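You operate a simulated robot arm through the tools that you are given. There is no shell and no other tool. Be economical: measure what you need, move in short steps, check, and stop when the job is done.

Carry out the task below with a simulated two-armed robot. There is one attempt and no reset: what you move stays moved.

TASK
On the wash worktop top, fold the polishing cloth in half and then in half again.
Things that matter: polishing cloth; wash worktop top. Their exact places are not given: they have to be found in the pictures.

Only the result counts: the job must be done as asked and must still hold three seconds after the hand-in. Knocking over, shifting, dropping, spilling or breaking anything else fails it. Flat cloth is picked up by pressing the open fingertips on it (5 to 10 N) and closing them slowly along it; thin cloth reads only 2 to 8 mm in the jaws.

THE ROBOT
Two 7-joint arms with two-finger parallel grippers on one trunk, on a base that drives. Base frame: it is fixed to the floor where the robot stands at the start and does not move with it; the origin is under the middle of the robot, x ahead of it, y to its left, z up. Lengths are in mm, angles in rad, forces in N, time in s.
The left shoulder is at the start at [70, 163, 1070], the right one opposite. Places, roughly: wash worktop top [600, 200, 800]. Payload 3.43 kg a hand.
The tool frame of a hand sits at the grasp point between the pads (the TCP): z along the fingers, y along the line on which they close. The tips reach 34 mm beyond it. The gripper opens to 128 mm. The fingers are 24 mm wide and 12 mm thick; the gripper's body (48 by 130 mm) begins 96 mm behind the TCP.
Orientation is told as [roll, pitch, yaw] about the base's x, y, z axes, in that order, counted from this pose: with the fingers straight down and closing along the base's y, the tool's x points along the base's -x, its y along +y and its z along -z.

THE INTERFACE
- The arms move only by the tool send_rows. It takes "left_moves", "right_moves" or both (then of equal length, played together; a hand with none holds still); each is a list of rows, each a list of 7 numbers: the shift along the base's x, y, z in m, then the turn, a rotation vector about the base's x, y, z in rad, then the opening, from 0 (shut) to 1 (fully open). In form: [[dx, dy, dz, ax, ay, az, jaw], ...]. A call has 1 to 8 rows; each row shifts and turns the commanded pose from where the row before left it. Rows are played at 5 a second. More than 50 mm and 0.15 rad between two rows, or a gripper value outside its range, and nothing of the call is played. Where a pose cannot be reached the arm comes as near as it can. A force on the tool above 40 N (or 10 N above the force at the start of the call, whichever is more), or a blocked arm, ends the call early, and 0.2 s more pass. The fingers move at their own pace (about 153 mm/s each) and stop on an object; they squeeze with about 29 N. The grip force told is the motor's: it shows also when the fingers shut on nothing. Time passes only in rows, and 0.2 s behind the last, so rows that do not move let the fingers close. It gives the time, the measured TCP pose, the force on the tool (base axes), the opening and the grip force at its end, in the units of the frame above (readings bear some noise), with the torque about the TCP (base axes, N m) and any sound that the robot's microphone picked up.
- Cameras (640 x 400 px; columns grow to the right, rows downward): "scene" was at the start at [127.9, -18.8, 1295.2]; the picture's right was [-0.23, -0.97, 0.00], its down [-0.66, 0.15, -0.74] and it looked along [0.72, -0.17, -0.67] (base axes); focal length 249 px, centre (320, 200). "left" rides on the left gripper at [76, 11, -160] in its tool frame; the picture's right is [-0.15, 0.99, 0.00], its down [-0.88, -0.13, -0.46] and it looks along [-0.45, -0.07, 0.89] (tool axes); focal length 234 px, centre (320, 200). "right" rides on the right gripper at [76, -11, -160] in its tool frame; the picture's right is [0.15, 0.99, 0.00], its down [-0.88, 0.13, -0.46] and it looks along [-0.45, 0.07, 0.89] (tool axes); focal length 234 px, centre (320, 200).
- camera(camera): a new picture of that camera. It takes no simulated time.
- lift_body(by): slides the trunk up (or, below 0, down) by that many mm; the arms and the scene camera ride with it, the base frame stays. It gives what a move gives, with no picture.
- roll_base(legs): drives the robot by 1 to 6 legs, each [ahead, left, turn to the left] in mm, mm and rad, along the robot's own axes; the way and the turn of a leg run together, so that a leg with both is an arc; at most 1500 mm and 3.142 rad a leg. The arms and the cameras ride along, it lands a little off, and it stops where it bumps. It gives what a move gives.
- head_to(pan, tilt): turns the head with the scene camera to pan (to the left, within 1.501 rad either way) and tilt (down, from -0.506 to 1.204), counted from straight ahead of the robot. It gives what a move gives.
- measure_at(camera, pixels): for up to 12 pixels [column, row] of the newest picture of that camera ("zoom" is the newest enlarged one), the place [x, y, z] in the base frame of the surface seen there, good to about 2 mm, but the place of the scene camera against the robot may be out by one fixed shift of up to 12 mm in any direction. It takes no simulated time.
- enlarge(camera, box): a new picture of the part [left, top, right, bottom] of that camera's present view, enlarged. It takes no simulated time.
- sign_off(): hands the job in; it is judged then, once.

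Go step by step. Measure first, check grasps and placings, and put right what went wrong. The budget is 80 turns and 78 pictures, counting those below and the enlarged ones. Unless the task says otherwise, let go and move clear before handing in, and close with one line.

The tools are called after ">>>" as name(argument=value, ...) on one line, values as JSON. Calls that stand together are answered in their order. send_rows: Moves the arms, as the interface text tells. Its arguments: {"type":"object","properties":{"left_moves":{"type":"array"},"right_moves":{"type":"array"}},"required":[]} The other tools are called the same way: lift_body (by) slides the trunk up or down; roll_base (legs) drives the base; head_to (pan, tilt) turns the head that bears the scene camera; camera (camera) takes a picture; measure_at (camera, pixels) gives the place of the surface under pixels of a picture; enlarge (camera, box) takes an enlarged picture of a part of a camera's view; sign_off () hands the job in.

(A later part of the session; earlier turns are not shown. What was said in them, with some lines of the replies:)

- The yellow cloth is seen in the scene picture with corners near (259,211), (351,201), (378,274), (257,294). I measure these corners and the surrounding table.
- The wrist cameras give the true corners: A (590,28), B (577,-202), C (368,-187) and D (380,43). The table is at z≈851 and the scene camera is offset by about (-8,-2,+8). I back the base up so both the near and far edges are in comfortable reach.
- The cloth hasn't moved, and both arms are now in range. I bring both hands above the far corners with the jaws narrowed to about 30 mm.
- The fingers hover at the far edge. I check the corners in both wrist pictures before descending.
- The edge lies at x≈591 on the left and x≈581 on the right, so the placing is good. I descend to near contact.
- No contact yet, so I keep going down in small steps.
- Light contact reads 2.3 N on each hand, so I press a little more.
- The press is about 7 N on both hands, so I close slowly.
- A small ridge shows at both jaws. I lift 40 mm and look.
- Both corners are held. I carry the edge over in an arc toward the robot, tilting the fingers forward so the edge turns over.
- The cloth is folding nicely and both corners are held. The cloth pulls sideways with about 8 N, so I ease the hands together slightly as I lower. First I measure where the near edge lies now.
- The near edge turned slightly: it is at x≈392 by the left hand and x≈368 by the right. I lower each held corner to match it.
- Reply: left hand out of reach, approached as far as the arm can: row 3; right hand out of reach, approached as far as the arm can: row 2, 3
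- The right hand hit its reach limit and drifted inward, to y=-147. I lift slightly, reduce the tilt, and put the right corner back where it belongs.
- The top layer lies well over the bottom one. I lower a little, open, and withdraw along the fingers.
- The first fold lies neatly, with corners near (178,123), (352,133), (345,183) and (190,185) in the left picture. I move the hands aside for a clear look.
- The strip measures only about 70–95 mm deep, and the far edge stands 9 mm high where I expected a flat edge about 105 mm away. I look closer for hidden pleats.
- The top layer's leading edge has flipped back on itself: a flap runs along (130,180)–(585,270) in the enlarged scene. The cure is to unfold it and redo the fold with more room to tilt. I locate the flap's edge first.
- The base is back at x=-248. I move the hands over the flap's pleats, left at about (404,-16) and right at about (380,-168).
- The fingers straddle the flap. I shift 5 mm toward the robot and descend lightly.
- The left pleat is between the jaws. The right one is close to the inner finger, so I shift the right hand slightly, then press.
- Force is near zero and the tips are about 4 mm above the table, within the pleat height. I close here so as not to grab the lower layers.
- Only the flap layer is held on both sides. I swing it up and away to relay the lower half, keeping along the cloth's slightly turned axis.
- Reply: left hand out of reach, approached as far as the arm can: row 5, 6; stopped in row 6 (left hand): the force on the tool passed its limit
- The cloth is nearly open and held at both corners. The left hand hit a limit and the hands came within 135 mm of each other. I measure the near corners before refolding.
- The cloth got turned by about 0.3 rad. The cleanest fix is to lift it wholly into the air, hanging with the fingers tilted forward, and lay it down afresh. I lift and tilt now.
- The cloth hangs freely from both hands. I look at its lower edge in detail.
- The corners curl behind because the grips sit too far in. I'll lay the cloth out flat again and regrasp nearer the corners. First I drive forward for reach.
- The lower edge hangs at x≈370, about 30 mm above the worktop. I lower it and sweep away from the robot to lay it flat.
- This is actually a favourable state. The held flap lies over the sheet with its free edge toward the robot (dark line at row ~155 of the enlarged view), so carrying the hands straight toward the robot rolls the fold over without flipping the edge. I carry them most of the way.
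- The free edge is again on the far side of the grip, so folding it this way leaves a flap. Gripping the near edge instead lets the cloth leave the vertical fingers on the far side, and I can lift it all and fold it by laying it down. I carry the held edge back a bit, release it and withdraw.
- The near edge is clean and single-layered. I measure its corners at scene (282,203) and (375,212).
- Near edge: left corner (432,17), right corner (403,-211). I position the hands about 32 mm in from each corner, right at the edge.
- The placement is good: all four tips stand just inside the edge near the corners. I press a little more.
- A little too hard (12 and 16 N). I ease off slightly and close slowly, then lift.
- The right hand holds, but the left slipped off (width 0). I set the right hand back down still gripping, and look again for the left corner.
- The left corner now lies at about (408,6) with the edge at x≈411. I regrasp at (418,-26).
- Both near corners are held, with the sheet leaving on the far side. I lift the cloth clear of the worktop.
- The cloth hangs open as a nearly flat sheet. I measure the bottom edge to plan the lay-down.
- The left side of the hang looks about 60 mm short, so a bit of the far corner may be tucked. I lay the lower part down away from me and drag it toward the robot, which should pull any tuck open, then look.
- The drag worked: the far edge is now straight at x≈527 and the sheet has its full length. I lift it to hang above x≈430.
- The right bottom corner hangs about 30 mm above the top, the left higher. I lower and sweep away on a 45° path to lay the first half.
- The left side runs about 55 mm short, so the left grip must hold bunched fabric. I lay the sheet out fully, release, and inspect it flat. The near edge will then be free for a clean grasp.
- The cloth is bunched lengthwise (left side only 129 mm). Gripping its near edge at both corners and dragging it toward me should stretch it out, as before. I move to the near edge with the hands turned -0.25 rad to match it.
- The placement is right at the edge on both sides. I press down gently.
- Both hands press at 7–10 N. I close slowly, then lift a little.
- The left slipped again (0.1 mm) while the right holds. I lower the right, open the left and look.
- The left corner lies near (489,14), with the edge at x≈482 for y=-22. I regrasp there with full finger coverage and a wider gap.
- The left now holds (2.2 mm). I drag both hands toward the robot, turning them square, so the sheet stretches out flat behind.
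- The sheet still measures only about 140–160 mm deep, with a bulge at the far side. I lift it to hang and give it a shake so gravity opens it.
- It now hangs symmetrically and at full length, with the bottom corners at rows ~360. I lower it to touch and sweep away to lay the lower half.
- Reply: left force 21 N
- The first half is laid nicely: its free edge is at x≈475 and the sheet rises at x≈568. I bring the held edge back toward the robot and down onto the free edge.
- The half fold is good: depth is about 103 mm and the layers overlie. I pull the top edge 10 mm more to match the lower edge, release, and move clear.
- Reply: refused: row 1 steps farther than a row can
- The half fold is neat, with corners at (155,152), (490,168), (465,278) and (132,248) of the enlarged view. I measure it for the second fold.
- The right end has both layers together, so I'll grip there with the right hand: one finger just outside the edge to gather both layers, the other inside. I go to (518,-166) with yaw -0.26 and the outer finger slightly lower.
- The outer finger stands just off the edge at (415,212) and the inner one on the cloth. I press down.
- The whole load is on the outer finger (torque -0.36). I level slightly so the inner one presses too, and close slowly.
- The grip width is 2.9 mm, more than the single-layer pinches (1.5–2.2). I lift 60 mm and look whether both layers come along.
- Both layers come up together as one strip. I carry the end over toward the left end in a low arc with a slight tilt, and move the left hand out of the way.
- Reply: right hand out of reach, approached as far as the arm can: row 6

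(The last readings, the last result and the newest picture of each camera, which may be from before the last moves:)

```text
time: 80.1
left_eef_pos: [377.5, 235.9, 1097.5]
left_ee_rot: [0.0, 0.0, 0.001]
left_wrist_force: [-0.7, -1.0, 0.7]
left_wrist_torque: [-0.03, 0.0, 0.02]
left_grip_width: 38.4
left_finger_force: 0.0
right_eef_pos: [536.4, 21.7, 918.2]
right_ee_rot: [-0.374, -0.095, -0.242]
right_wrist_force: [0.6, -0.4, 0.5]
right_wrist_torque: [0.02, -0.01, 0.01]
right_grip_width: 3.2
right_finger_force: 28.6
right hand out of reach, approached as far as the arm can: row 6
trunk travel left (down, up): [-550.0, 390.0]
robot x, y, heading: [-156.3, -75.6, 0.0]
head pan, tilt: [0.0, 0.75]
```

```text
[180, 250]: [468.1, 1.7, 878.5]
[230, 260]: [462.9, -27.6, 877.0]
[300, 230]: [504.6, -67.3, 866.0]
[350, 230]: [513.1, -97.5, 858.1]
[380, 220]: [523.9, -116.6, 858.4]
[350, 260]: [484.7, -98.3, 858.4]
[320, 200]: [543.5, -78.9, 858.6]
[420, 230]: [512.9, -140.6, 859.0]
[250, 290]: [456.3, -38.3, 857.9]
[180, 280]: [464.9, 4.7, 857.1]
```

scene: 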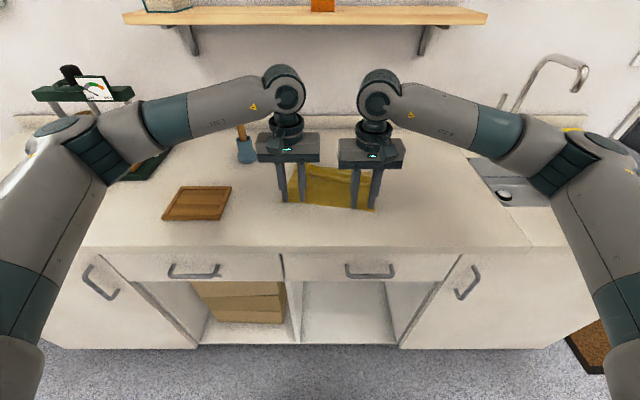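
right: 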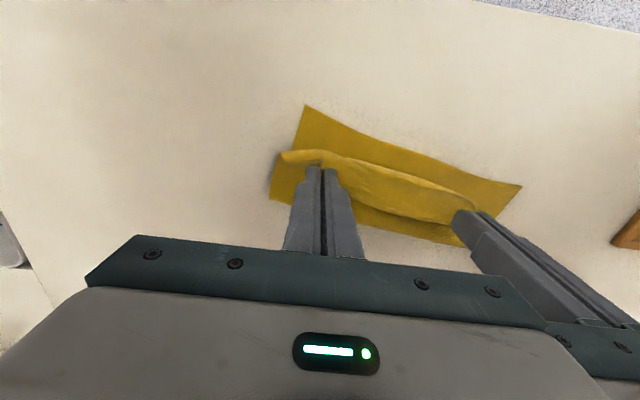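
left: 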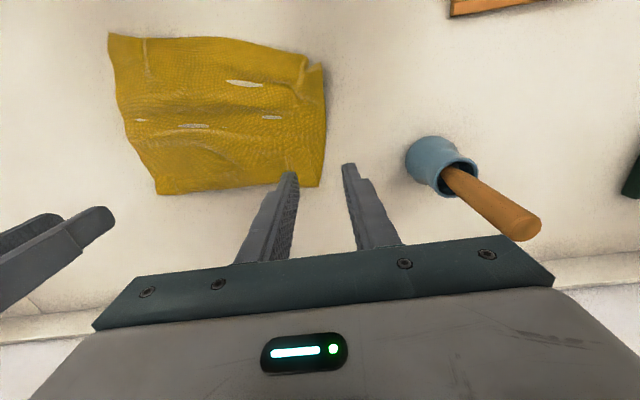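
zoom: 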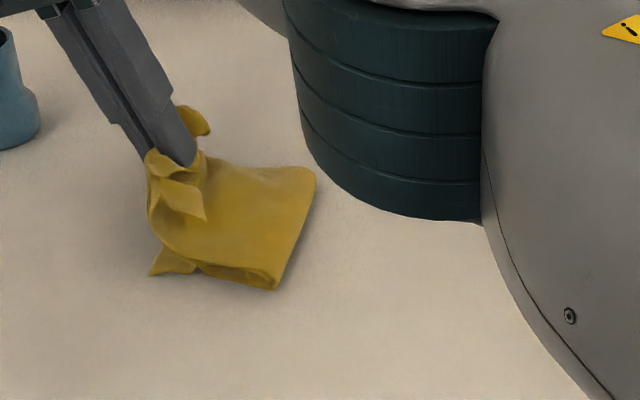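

The strip is folded over cleanly, with the new fold line at y≈-70. I straighten the hand, lower the end onto the left end, release, and lift away.

>>> send_rows(right_moves=[[-0.002, 0.001, -0.008, 0.075, 0, 0, 0], [-0.002, 0.002, -0.008, 0.075, 0, 0, 0], [-0.002, 0.002, -0.007, 0.075, 0, 0, 0], [0, 0, -0.003, 0, 0, 0, 0], [0, 0, 0, 0, 0, 0, 0.1], [0, 0, 0, 0, 0, 0, 0.16], [0, 0, 0.01, 0, 0, 0, 0.16], [0, 0, 0.03, 0, 0, 0, 0.16]])

>>> send_rows(right_moves=[[0, 0, 0.04, 0, 0, 0, 0.16], [0, -0.04, 0.02, 0, 0, 0, 0.16], [-0.01, -0.045, 0.01, 0, 0, 0, 0.16], [-0.01, -0.045, 0, 0, 0, 0, 0.16], [-0.01, -0.045, 0, 0, 0, 0, 0.16], [-0.01, -0.045, 0, 0, 0, 0, 0.16]])

>>> enlarge(camera="scene", box=[250, 130, 390, 220])

>>> measure_at(camera="zoom", pixels=[[150, 270], [190, 180], [310, 175], [275, 285], [170, 200], [200, 220], [240, 220], [200, 180], [160, 230], [180, 250], [220, 260], [150, 180]])

```text
time: 81.9
left_eef_pos: [376.6, 236.6, 1095.6]
left_ee_rot: [0.0, 0.0, 0.004]
left_wrist_force: [-0.2, 0.0, -0.2]
left_wrist_torque: [0.0, 0.0, 0.02]
left_grip_width: 38.3
left_finger_force: 0.1
right_eef_pos: [531.9, 26.2, 934.2]
right_ee_rot: [-0.152, -0.041, -0.256]
right_wrist_force: [0.4, -0.2, -0.6]
right_wrist_torque: [-0.01, -0.02, 0.02]
right_grip_width: 20.6
right_finger_force: 0.1
trunk travel left (down, up): [-550.0, 390.0]
robot x, y, heading: [-158.1, -78.5, 0.006]
head pan, tilt: [0.0, 0.75]
```

```text
time: 83.3
left_eef_pos: [376.8, 234.6, 1097.8]
left_ee_rot: [0.001, 0.0, 0.001]
left_wrist_force: [-0.4, 0.1, -0.1]
left_wrist_torque: [0.04, -0.04, -0.01]
left_grip_width: 38.3
left_finger_force: 0.1
right_eef_pos: [491.3, -197.6, 999.1]
right_ee_rot: [-0.151, -0.04, -0.258]
right_wrist_force: [0.3, 0.3, -0.7]
right_wrist_torque: [0.05, 0.01, -0.03]
right_grip_width: 20.7
right_finger_force: 0.0
trunk travel left (down, up): [-550.0, 390.0]
robot x, y, heading: [-159.3, -78.1, -0.004]
head pan, tilt: [0.0, 0.75]
```

```text
4.44 times, centred on (320, 175) of scene
```

zoom: 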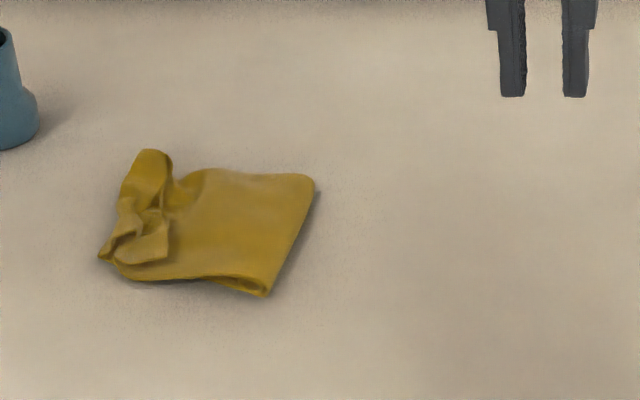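

```text
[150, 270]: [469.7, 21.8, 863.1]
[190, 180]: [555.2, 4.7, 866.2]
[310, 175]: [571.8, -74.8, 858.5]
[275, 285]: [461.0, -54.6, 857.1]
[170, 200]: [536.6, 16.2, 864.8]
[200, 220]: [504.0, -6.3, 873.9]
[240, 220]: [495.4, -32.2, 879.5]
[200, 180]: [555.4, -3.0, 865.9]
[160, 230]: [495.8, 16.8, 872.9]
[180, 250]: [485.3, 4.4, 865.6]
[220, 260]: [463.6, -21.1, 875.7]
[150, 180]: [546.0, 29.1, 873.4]
```

The cloth is now a quarter of its size, about 114 by 118 mm, with the last end bunched a little and the middle bulging about 20 mm. I press it down gently once to settle it.

>>> send_rows(right_moves=[[0.004, 0.035, -0.013, 0.05, 0.013, 0, 0.3], [0.004, 0.035, -0.013, 0.05, 0.013, 0, 0.3], [0.004, 0.035, -0.013, 0.05, 0.013, 0, 0.3], [0.004, 0.035, -0.013, 0, 0, 0, 0.3], [0.003, 0.033, -0.013, 0, 0, 0, 0.3], [0, 0, -0.02, 0, 0, 0, 0.3], [0, 0, -0.012, 0, 0, 0, 0.3], [0, 0, -0.006, 0, 0, 0, 0.3]])

>>> send_rows(right_moves=[[0, 0, -0.002, 0, 0, 0, 0.3], [0, 0, 0, 0, 0, 0, 0.3], [0, 0, 0.01, 0, 0, 0, 0.3], [0, 0, 0.03, 0, 0, 0, 0.3], [0, 0.035, 0.005, 0, 0, 0, 0.3], [0.005, 0.015, 0, 0, 0, 0, 0.3], [0, 0, -0.025, 0, 0, 0, 0.3], [0, 0, -0.015, 0, 0, 0, 0.3]])

```text
time: 85.1
left_eef_pos: [377.6, 234.8, 1096.7]
left_ee_rot: [0.0, 0.0, 0.003]
left_wrist_force: [0.1, 0.0, -0.2]
left_wrist_torque: [-0.03, -0.03, 0.02]
left_grip_width: 38.0
left_finger_force: 0.0
right_eef_pos: [511.5, -21.3, 897.3]
right_ee_rot: [-0.017, 0.036, -0.256]
right_wrist_force: [-0.7, -0.5, 0.0]
right_wrist_torque: [0.03, -0.02, 0.03]
right_grip_width: 38.3
right_finger_force: 0.0
trunk travel left (down, up): [-550.0, 390.0]
robot x, y, heading: [-158.6, -83.5, -0.004]
head pan, tilt: [0.0, 0.75]
```

```text
time: 86.9
left_eef_pos: [378.2, 235.5, 1096.7]
left_ee_rot: [0.001, 0.001, 0.002]
left_wrist_force: [0.0, 0.9, -0.1]
left_wrist_torque: [-0.01, 0.01, -0.01]
left_grip_width: 38.4
left_finger_force: 0.0
right_eef_pos: [513.4, 26.7, 900.7]
right_ee_rot: [-0.018, 0.037, -0.256]
right_wrist_force: [-0.2, -0.3, -0.7]
right_wrist_torque: [-0.05, -0.01, 0.03]
right_grip_width: 38.2
right_finger_force: 0.1
trunk travel left (down, up): [-550.0, 390.0]
robot x, y, heading: [-156.5, -79.1, 0.001]
head pan, tilt: [0.0, 0.75]
5 turns are left
```

No contact force shows yet and only a few turns remain. I press lightly on the bunched end, then move clear.

>>> send_rows(right_moves=[[0, 0, -0.006, 0, 0, 0, 0.3], [0, 0, -0.003, 0, 0, 0, 0.3], [0, 0, 0, 0, 0, 0, 0.3], [0, 0, 0.015, 0, 0, 0, 0.3], [0, 0, 0.04, 0, 0, 0, 0.3], [0, 0, 0.04, 0, 0, 0, 0.3], [0, -0.045, 0.015, 0, 0, 0, 0.3], [0, -0.045, 0, 0, 0, 0, 0.3]])

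>>> camera(camera="scene")

```text
time: 88.7
left_eef_pos: [376.8, 234.7, 1097.2]
left_ee_rot: [-0.001, 0.0, 0.002]
left_wrist_force: [0.0, -0.3, 0.7]
left_wrist_torque: [-0.01, 0.0, 0.0]
left_grip_width: 38.7
left_finger_force: 0.1
right_eef_pos: [513.0, -62.4, 1004.2]
right_ee_rot: [-0.016, 0.037, -0.256]
right_wrist_force: [0.2, -0.5, -0.3]
right_wrist_torque: [-0.02, -0.02, 0.0]
right_grip_width: 38.4
right_finger_force: 0.0
trunk travel left (down, up): [-550.0, 390.0]
robot x, y, heading: [-156.0, -79.0, -0.001]
head pan, tilt: [0.0, 0.75]
```

```text
0 pictures are left
4 turns are left
```

scene: 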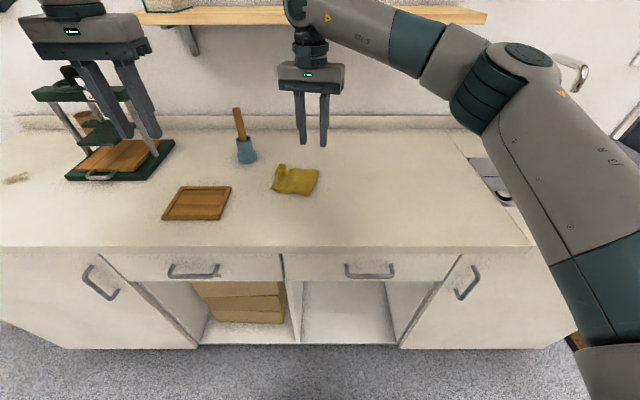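

The cloth lies folded into a small quarter at (295,180), the hands are clear of it, and nothing else has moved. I hand in.

>>> sign_off()

```text
The job is handed in.
```

I folded the polishing cloth in half and then in half again on the wash worktop and handed it in, but the second fold is not fully neat. It is about 114 by 118 mm, roughly a quarter of its original size. One end is bunched where I gripped it, and the middle stood about 20 mm high when last measured. Both hands are clear, and nothing else was moved as far as the last picture shows.
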